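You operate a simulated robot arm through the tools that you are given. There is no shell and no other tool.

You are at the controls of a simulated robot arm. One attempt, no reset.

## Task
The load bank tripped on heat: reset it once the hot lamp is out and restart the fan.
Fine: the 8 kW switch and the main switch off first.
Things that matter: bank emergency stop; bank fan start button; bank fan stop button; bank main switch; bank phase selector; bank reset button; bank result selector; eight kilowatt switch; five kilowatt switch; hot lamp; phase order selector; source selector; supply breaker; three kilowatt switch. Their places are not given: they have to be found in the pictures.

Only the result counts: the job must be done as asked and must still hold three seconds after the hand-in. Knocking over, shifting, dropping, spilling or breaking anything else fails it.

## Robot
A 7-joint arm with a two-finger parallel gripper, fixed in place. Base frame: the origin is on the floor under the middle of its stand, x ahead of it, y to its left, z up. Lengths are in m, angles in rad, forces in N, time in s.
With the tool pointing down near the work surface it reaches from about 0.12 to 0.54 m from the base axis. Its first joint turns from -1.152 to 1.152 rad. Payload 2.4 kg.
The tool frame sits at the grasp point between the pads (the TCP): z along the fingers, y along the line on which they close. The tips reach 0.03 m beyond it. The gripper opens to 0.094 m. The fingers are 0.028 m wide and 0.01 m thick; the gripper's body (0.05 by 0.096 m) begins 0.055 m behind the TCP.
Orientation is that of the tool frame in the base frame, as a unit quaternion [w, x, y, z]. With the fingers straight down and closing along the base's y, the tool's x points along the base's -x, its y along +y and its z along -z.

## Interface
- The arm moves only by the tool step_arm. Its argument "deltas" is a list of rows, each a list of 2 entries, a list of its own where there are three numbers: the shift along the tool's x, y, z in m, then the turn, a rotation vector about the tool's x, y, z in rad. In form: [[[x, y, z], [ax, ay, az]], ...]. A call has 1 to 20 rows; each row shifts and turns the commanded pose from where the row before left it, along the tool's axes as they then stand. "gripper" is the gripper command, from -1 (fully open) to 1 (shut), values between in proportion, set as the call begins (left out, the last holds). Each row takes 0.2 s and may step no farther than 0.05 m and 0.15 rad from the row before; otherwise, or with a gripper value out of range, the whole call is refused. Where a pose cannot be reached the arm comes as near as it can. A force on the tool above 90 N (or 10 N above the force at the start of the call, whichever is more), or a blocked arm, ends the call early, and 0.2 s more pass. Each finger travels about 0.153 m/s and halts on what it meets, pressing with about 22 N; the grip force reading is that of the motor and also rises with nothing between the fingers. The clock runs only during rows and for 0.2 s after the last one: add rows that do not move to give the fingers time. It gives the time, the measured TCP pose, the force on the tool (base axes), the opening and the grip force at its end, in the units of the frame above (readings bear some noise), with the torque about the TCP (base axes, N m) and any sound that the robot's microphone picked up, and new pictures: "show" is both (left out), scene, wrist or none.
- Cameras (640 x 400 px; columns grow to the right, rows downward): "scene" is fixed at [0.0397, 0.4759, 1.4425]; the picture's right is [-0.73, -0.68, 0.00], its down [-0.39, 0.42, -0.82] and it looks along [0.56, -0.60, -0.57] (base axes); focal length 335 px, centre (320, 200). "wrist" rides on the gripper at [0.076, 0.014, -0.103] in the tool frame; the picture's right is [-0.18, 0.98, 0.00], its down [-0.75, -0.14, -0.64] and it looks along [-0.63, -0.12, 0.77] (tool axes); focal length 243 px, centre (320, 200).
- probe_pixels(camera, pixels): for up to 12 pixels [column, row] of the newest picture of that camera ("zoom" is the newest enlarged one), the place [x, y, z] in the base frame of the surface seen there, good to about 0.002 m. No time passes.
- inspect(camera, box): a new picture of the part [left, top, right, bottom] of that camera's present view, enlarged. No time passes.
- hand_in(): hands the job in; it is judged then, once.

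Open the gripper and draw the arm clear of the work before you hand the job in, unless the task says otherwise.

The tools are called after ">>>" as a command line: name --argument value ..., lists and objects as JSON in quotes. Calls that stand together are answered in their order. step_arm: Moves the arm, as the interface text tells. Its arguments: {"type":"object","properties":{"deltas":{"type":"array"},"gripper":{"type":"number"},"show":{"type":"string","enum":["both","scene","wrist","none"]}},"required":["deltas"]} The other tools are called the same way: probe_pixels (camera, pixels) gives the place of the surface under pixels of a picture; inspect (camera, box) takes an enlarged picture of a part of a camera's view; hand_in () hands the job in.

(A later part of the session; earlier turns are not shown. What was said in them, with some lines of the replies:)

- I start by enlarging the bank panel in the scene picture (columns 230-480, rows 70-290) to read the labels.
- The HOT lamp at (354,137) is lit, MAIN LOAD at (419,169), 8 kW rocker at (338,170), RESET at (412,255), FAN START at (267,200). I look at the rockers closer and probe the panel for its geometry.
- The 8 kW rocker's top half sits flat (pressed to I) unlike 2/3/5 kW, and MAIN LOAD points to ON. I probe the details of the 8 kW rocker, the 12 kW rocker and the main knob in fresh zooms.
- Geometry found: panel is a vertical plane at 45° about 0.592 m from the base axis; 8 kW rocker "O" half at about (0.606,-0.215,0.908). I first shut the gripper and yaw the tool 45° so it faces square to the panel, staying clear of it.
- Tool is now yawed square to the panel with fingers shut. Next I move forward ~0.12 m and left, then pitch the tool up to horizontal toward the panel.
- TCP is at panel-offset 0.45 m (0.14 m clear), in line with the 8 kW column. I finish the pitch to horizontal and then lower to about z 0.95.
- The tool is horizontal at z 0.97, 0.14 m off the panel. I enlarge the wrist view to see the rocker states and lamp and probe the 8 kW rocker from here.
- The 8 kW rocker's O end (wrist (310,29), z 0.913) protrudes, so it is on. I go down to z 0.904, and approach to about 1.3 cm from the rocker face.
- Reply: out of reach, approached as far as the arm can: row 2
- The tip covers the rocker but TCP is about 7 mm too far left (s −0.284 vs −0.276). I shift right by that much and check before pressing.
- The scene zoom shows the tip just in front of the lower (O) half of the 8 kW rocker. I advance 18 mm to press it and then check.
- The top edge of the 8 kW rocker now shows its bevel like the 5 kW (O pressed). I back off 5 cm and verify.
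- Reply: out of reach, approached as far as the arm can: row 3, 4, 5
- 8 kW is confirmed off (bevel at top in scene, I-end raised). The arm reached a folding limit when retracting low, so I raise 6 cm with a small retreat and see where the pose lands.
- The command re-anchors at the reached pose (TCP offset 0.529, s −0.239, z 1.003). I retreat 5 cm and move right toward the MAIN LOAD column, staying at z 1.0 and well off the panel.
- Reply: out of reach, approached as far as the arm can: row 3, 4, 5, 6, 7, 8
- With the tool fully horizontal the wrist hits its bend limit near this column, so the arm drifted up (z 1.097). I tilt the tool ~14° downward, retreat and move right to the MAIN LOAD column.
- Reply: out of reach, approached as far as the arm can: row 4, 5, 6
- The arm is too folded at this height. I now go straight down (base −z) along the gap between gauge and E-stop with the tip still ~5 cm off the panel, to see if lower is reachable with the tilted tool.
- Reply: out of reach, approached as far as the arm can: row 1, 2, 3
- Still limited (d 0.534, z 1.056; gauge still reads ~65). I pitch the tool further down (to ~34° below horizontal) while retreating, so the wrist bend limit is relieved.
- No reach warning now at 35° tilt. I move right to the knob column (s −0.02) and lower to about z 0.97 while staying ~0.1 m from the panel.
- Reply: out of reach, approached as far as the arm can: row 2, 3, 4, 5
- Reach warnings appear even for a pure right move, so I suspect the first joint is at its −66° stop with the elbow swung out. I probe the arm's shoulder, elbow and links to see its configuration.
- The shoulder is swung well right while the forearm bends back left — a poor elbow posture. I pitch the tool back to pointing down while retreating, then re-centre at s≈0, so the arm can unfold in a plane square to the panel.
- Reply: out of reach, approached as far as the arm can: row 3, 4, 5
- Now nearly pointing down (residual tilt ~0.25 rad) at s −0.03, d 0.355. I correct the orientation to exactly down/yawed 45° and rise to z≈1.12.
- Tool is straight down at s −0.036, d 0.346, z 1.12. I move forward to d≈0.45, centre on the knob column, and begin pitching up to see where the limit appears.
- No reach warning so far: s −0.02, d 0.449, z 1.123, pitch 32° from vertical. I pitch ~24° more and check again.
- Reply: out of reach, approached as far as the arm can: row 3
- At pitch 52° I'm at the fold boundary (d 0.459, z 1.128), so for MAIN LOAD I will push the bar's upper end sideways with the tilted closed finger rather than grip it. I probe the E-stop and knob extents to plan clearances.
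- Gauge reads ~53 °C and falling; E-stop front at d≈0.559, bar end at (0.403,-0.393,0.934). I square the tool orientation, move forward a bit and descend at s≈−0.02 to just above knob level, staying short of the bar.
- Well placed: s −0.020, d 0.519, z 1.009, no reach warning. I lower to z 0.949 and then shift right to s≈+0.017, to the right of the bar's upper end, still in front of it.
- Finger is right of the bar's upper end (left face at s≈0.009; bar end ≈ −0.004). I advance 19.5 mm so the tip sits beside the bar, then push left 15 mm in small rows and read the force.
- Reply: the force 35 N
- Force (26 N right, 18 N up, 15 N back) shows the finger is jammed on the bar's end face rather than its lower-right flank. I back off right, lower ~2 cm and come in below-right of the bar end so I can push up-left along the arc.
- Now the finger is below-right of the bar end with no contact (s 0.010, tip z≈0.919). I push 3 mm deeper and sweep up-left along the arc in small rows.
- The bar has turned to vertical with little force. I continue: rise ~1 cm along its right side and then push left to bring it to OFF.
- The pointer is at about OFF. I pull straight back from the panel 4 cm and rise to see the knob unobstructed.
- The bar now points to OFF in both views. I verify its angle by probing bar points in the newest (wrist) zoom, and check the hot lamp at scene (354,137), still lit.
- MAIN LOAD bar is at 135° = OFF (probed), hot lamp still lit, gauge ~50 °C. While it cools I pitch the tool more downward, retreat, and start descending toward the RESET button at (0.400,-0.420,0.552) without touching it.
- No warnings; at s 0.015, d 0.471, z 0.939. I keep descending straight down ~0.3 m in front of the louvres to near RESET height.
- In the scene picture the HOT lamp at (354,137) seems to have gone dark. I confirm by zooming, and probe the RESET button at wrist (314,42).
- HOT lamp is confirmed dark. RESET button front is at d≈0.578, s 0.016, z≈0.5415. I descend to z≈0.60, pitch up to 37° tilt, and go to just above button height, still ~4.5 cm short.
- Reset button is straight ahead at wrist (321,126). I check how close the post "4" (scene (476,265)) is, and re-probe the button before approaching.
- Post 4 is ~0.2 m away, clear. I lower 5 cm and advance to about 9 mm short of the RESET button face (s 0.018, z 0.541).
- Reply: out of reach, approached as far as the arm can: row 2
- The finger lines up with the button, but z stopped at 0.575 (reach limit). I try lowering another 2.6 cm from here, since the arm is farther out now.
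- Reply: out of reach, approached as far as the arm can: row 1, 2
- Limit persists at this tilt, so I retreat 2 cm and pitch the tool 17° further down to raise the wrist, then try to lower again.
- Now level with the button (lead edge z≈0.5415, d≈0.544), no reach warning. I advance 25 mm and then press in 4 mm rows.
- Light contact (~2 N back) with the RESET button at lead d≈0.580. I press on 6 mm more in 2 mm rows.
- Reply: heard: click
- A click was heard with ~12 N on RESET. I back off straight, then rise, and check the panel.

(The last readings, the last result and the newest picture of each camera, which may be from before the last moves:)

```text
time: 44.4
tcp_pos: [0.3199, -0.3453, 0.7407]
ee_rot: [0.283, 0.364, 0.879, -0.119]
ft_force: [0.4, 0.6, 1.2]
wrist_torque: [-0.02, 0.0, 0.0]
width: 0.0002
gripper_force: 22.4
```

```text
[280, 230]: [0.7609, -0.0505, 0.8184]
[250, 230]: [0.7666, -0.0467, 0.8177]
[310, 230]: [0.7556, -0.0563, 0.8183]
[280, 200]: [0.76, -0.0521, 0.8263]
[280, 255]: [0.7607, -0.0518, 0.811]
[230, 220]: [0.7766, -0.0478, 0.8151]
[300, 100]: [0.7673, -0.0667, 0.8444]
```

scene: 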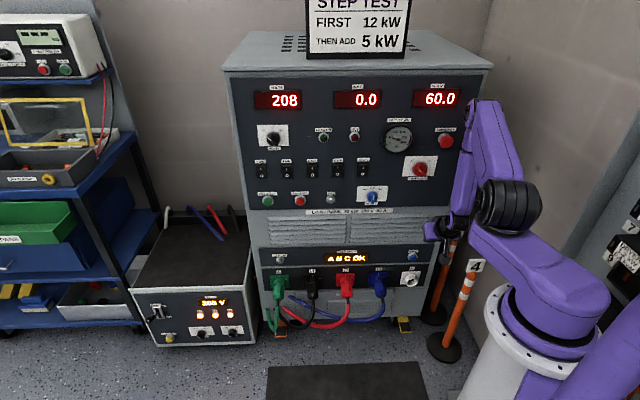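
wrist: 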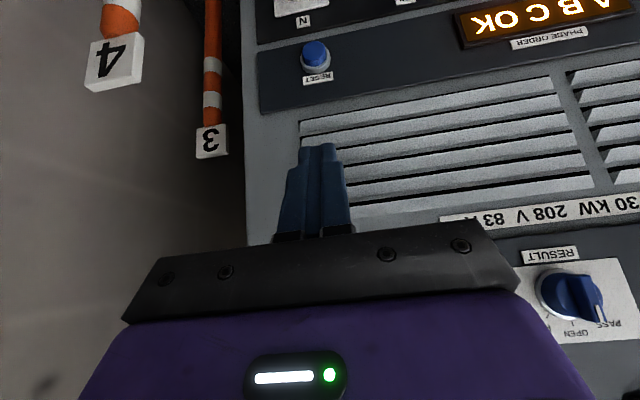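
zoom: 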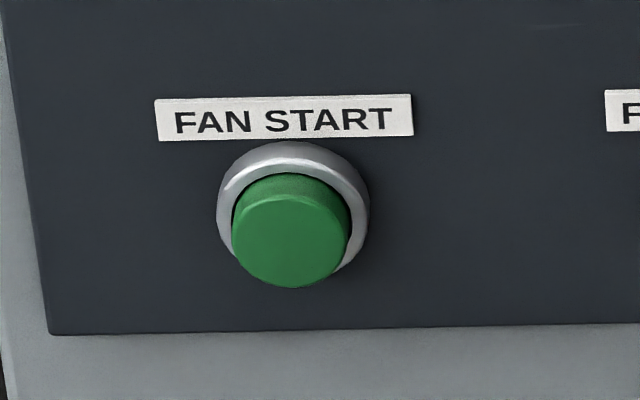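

RESET released and nothing else changed; FAN START is at s≈−0.500, z≈0.815, front d≈0.5745. I now rise and move left along the panel at d≈0.47, well clear of the RESULT knob.

>>> step_arm --deltas '[[[-0.0176, 0.035, -0.0243], [0, 0, 0]], [[-0.0176, 0.035, -0.0243], [0, 0, 0]], [[-0.0176, 0.035, -0.0243], [0, 0, 0]], [[-0.0176, 0.035, -0.0243], [0, 0, 0]], [[0, 0.045, 0], [0, 0, 0]], [[0, 0.045, 0], [0, 0, 0]], [[0, 0.04, 0], [0, 0, 0]], [[0, 0, 0], [0, 0, 0]]]' --show "both"

```text
time: 46.2
tcp_pos: [0.5127, -0.1556, 0.8573]
ee_rot: [0.283, 0.364, 0.88, -0.119]
ft_force: [0.8, 0.6, 0.2]
wrist_torque: [-0.01, 0.01, 0.02]
width: 0.0
gripper_force: 22.4
```

scene: 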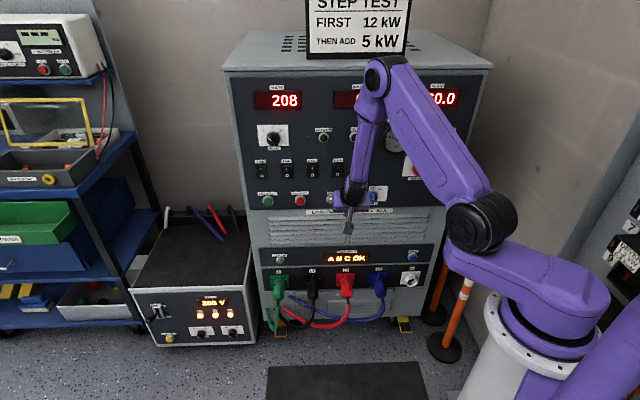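
wrist: 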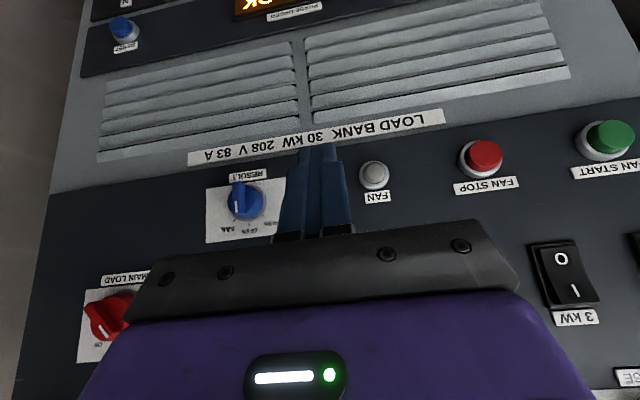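

Good, s −0.253, d 0.473, z 0.857, no warnings. I continue left to the FAN START column and pitch up 17°.

>>> step_arm --deltas '[[[0, 0.04, 0], [0, -0.1, 0]], [[0, 0.04, 0], [0, -0.1, 0]], [[0, 0.04, 0], [0, -0.1, 0]], [[0, 0.04, 0], [0, 0, 0]], [[0, 0.04, 0], [0, 0, 0]], [[0, 0.048, 0], [0, 0, 0]], [[0, 0, 0], [0, 0, 0]]]' --show "both"

```text
time: 47.8
tcp_pos: [0.6868, 0.0201, 0.8585]
ee_rot: [0.412, 0.341, 0.827, -0.171]
ft_force: [0.1, 0.0, 0.3]
wrist_torque: [-0.01, 0.02, 0.0]
width: 0.0
gripper_force: 21.9
```

scene: 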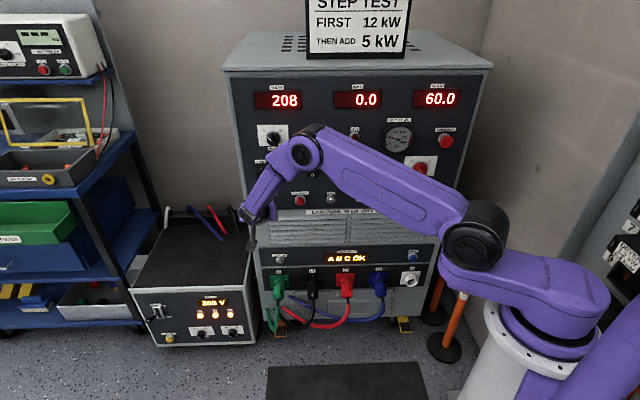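
wrist: 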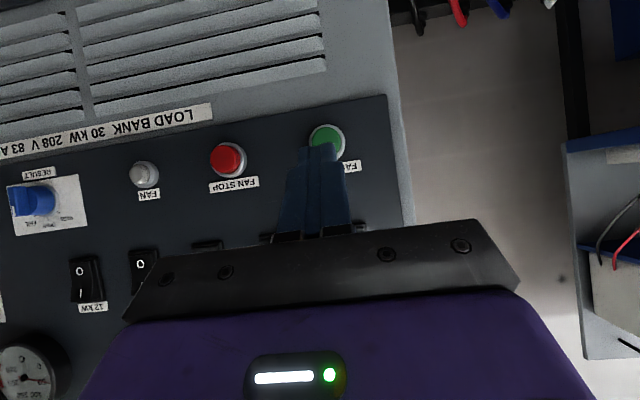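

TCP is at d 0.471, s −0.500, z 0.858 – right over the FAN START column. I probe the button from the wrist view at (326,137) before descending.

>>> probe_pixels --camera "wrist" --pixels '[[326, 135], [316, 135], [336, 135], [326, 128], [326, 142], [345, 165], [228, 158]]'

>>> inspect --camera "wrist" --box '[180, 90, 420, 240]'

```text
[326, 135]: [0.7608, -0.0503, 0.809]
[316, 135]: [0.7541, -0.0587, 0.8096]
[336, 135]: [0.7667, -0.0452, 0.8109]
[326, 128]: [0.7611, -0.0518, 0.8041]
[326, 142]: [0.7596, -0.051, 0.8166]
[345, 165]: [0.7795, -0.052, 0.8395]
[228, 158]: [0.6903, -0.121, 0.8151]
```

```text
2.67 times, centred on (300, 165) of wrist
```

zoom: 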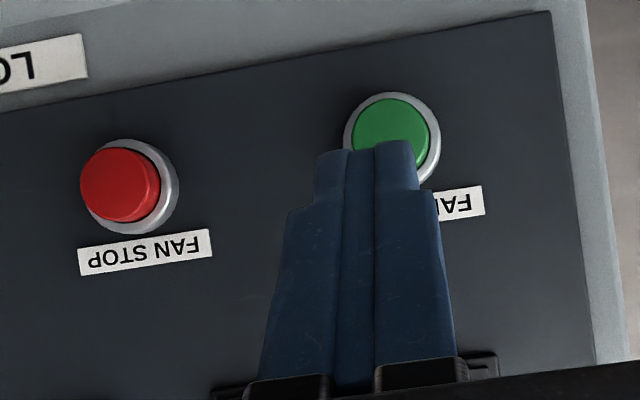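

Button centre s≈−0.502, z≈0.814, front d≈0.5735. I lower to TCP z 0.821 and advance to about 6 mm short of it.

>>> step_arm --deltas '[[[0.0301, 0.002, 0.0227], [0, 0, 0]], [[-0.0191, 0, 0.0254], [0, 0, 0]], [[-0.0191, 0, 0.0254], [0, 0, 0]], [[0, 0, 0], [0, 0, 0]]]' --show "both"

>>> inspect --camera "wrist" --box '[240, 80, 400, 220]'

>>> inspect --camera "scene" --box '[240, 180, 310, 230]'

```text
time: 48.8
tcp_pos: [0.7338, -0.0243, 0.8188]
ee_rot: [0.413, 0.341, 0.827, -0.171]
ft_force: [0.3, 0.1, -0.5]
wrist_torque: [0.0, -0.01, -0.01]
width: 0.0001
gripper_force: 21.9
```

scene: 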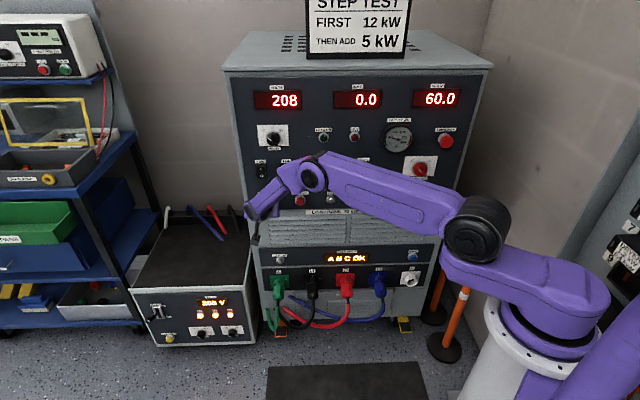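
wrist: 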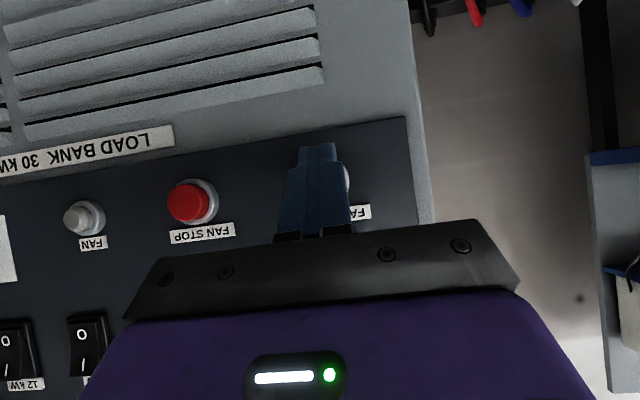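

```text
2.86 times, centred on (320, 150) of wrist
```

zoom: 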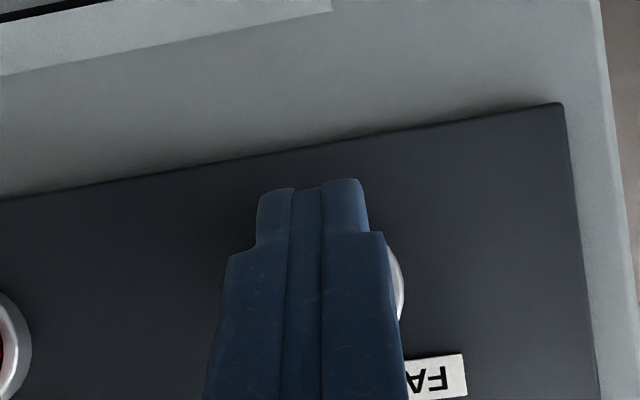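

```text
8.00 times, centred on (275, 205) of scene
```

zoom: 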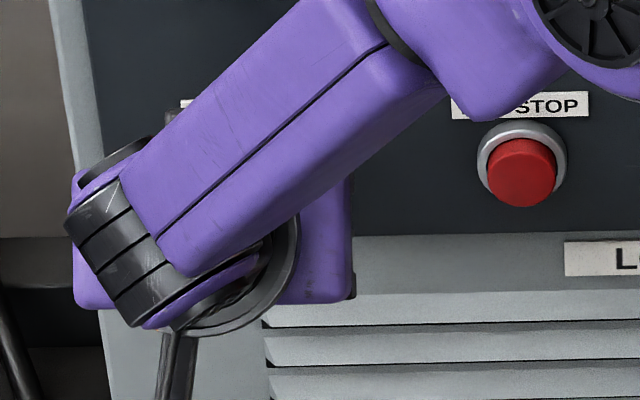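

Aligned (d 0.536, s −0.502, z 0.819), HOT lamp still dark. I press forward 12 mm in 4 mm rows.

>>> step_arm --deltas '[[[-0.0024, 0, 0.0032], [0, 0, 0]], [[-0.0024, 0, 0.0032], [0, 0, 0]], [[-0.0024, 0, 0.0032], [0, 0, 0]], [[0, 0, 0], [0, 0, 0]]]' --show "both"

```text
time: 49.8
tcp_pos: [0.7422, -0.0328, 0.8198]
ee_rot: [0.411, 0.342, 0.827, -0.172]
ft_force: [-3.7, 2.0, 0.1]
wrist_torque: [0.03, 0.05, -0.03]
width: 0.0
gripper_force: 21.8
heard: click
```

scene: 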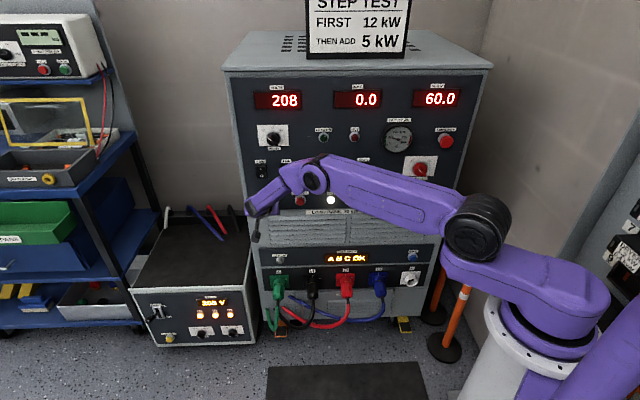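
wrist: 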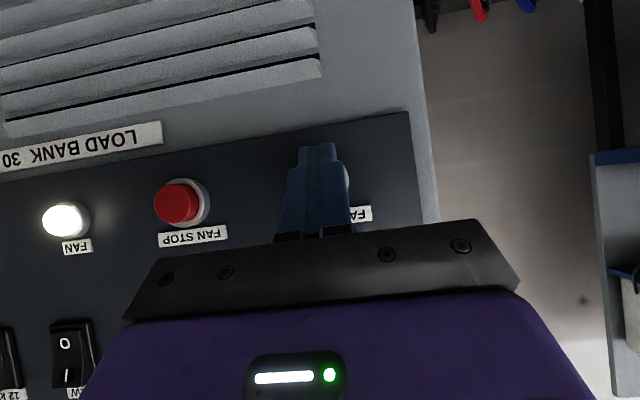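

A click was heard and the FAN lamp at (331,199) is lit. I back straight off ~12 cm, then open the gripper clear of the panel.

>>> step_arm --deltas '[[[0.012, 0, -0.016], [0, 0, 0]], [[0.018, 0, -0.024], [0, 0, 0]], [[0.018, 0, -0.024], [0, 0, 0]], [[0.018, 0, -0.024], [0, 0, 0]], [[-0.024, 0, -0.018], [0, 0, 0]], [[0, 0, 0], [0, 0, 0]]]' --show "both"

>>> inspect --camera "scene" --box '[240, 115, 480, 275]'

```text
time: 51.2
tcp_pos: [0.6627, 0.043, 0.8474]
ee_rot: [0.412, 0.341, 0.827, -0.172]
ft_force: [0.0, -0.9, -0.1]
wrist_torque: [0.02, -0.03, -0.04]
width: 0.0
gripper_force: 22.0
```

scene: 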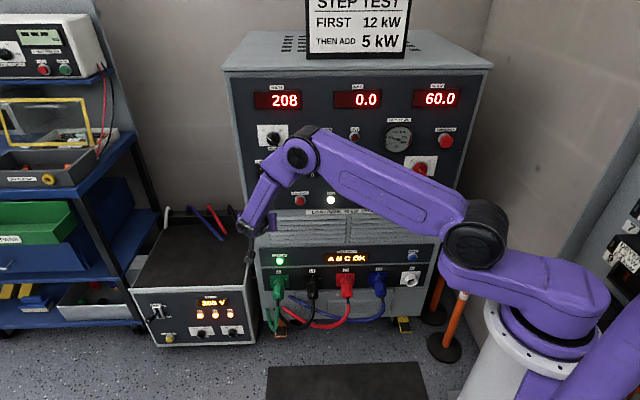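
wrist: 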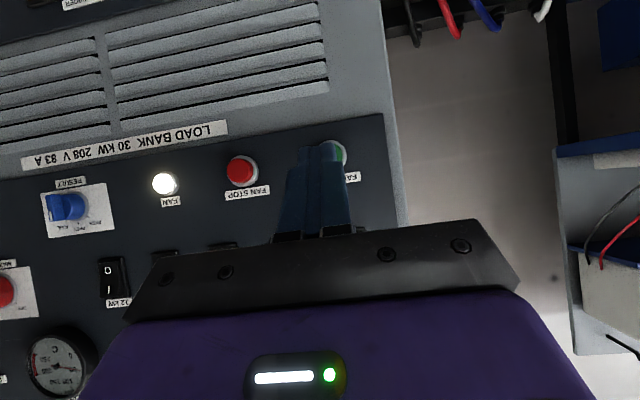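

```text
2.50 times, centred on (360, 195) of scene
```

zoom: 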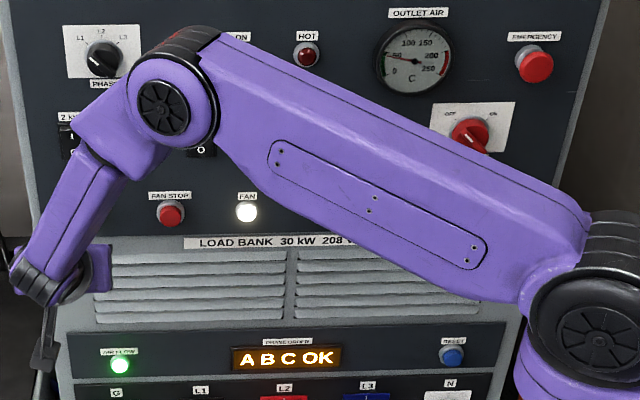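

FAN and AIR FLOW lamps are lit, HOT is out. I open the gripper and draw the arm further back while pitching the tool down.

>>> step_arm --deltas '[[[0.018, 0, -0.024], [0, 0.15, 0]], [[0.015, -0.02, -0.02], [0, 0.15, 0]], [[0.015, -0.03, -0.02], [0, 0.15, 0]], [[0.01, -0.03, -0.03], [0, 0.15, 0]], [[0, -0.03, -0.03], [0, 0, 0]], [[0, -0.03, -0.03], [0, 0, 0]], [[0, -0.03, -0.03], [0, 0, 0]], [[0, -0.03, -0.03], [0, 0, 0]], [[0, 0, 0], [0, 0, 0]]]' --gripper -1 --show "both"

>>> inspect --camera "scene" --box '[240, 115, 480, 275]'

```text
time: 53.2
tcp_pos: [0.426, 0.0017, 0.998]
ee_rot: [0.15, 0.376, 0.912, -0.063]
ft_force: [0.2, -0.1, -0.6]
wrist_torque: [0.02, 0.02, -0.01]
width: 0.0939
gripper_force: 0.0
```

scene: 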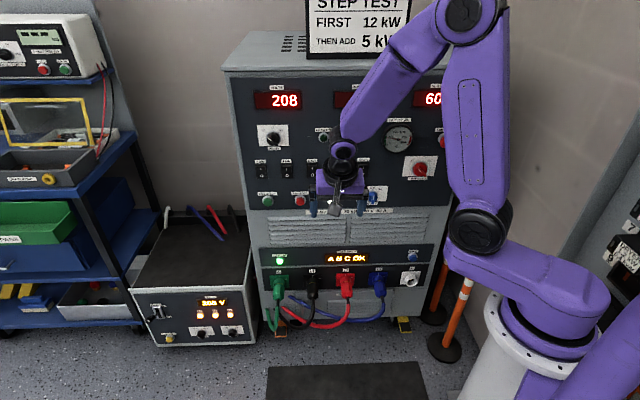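
wrist: 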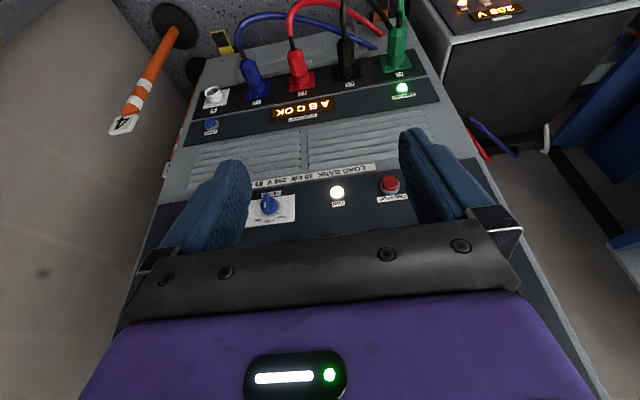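

```text
2.50 times, centred on (360, 195) of scene
```

zoom: 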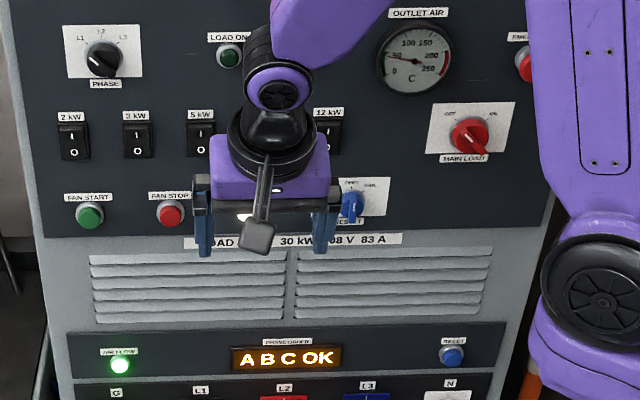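

Everything looks right; the arm blocks the 8 kW switch and HOT lamp, so I move the open gripper up and to the right to view them once more.

>>> step_arm --deltas '[[[0, -0.03, -0.035], [0, 0, 0]], [[0, -0.03, -0.035], [0, 0, 0]], [[0, -0.03, -0.035], [0, 0, 0]], [[0, -0.03, -0.035], [0, 0, 0]], [[0, -0.03, 0], [0, 0, 0]], [[0, 0, 0], [0, 0, 0]]]' --show "both"

>>> inspect --camera "scene" --box '[240, 115, 480, 275]'

>>> inspect --camera "scene" --box '[250, 150, 370, 215]'

```text
time: 54.6
tcp_pos: [0.2865, -0.0718, 1.1291]
ee_rot: [0.149, 0.377, 0.912, -0.063]
ft_force: [-0.2, 0.3, 0.2]
wrist_torque: [0.02, 0.04, -0.03]
width: 0.094
gripper_force: 0.0
```

scene: 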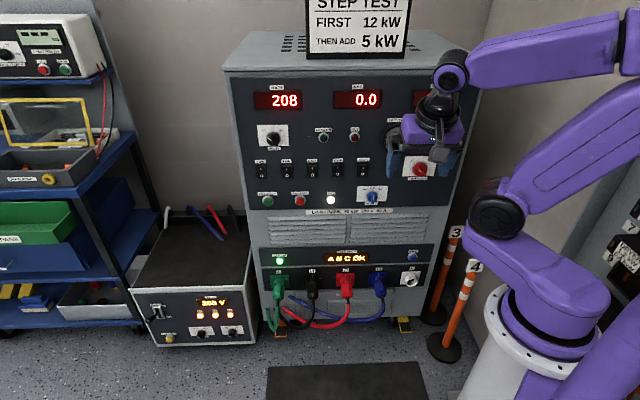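
wrist: 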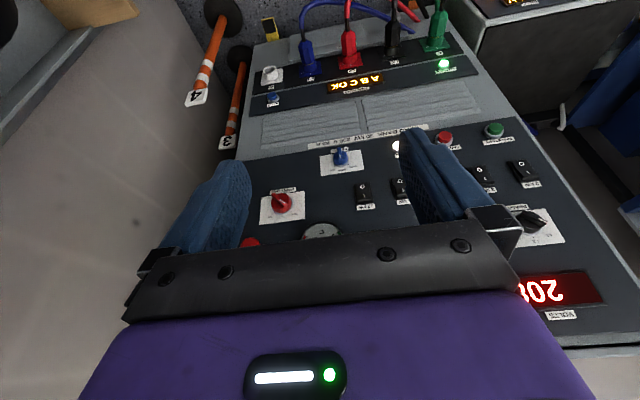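

```text
2.50 times, centred on (360, 195) of scene
```

zoom: 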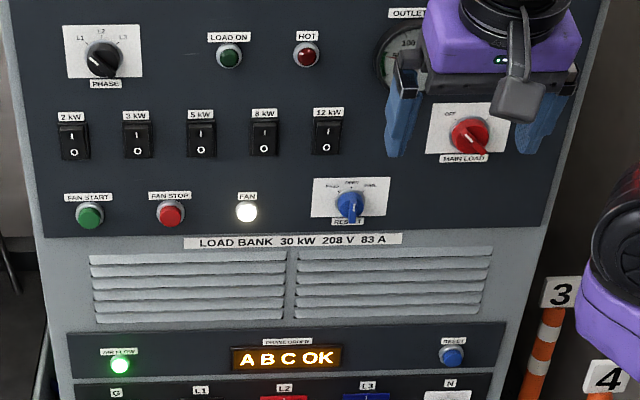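

```text
5.33 times, centred on (310, 182) of scene
```

zoom: 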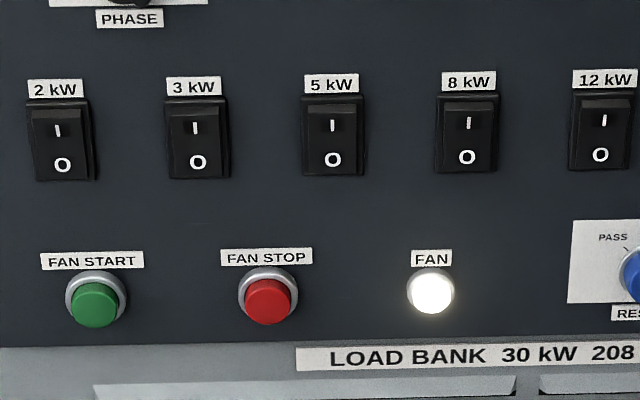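

All rockers show O, MAIN LOAD is at OFF, HOT is dark, FAN and AIR FLOW are lit, and the arm is clear with the gripper open. I hand the job in.

>>> hand_in

```text
The job is handed in.
```

The load bank is reset and the fan is running again, and the job is handed in. I don't have the verdict.

- **Switches first:** I turned the 8 kW switch off, then the main switch. In the last pictures all five kilowatt switches show O and MAIN LOAD points to OFF.
- **Reset:** I waited for the hot lamp to go out, at about 50 °C on the outlet gauge, then pressed RESET once. It clicked, and the hot lamp stayed dark.
- **Fan:** I pressed FAN START once. It clicked, and the FAN and AIR FLOW lamps are both lit.

My first push on the main switch jammed against the end of its handle, with about 35 N on the tool. I backed off and turned it from the other side, and nothing else was moved. The arm is clear of the panel with the gripper open.
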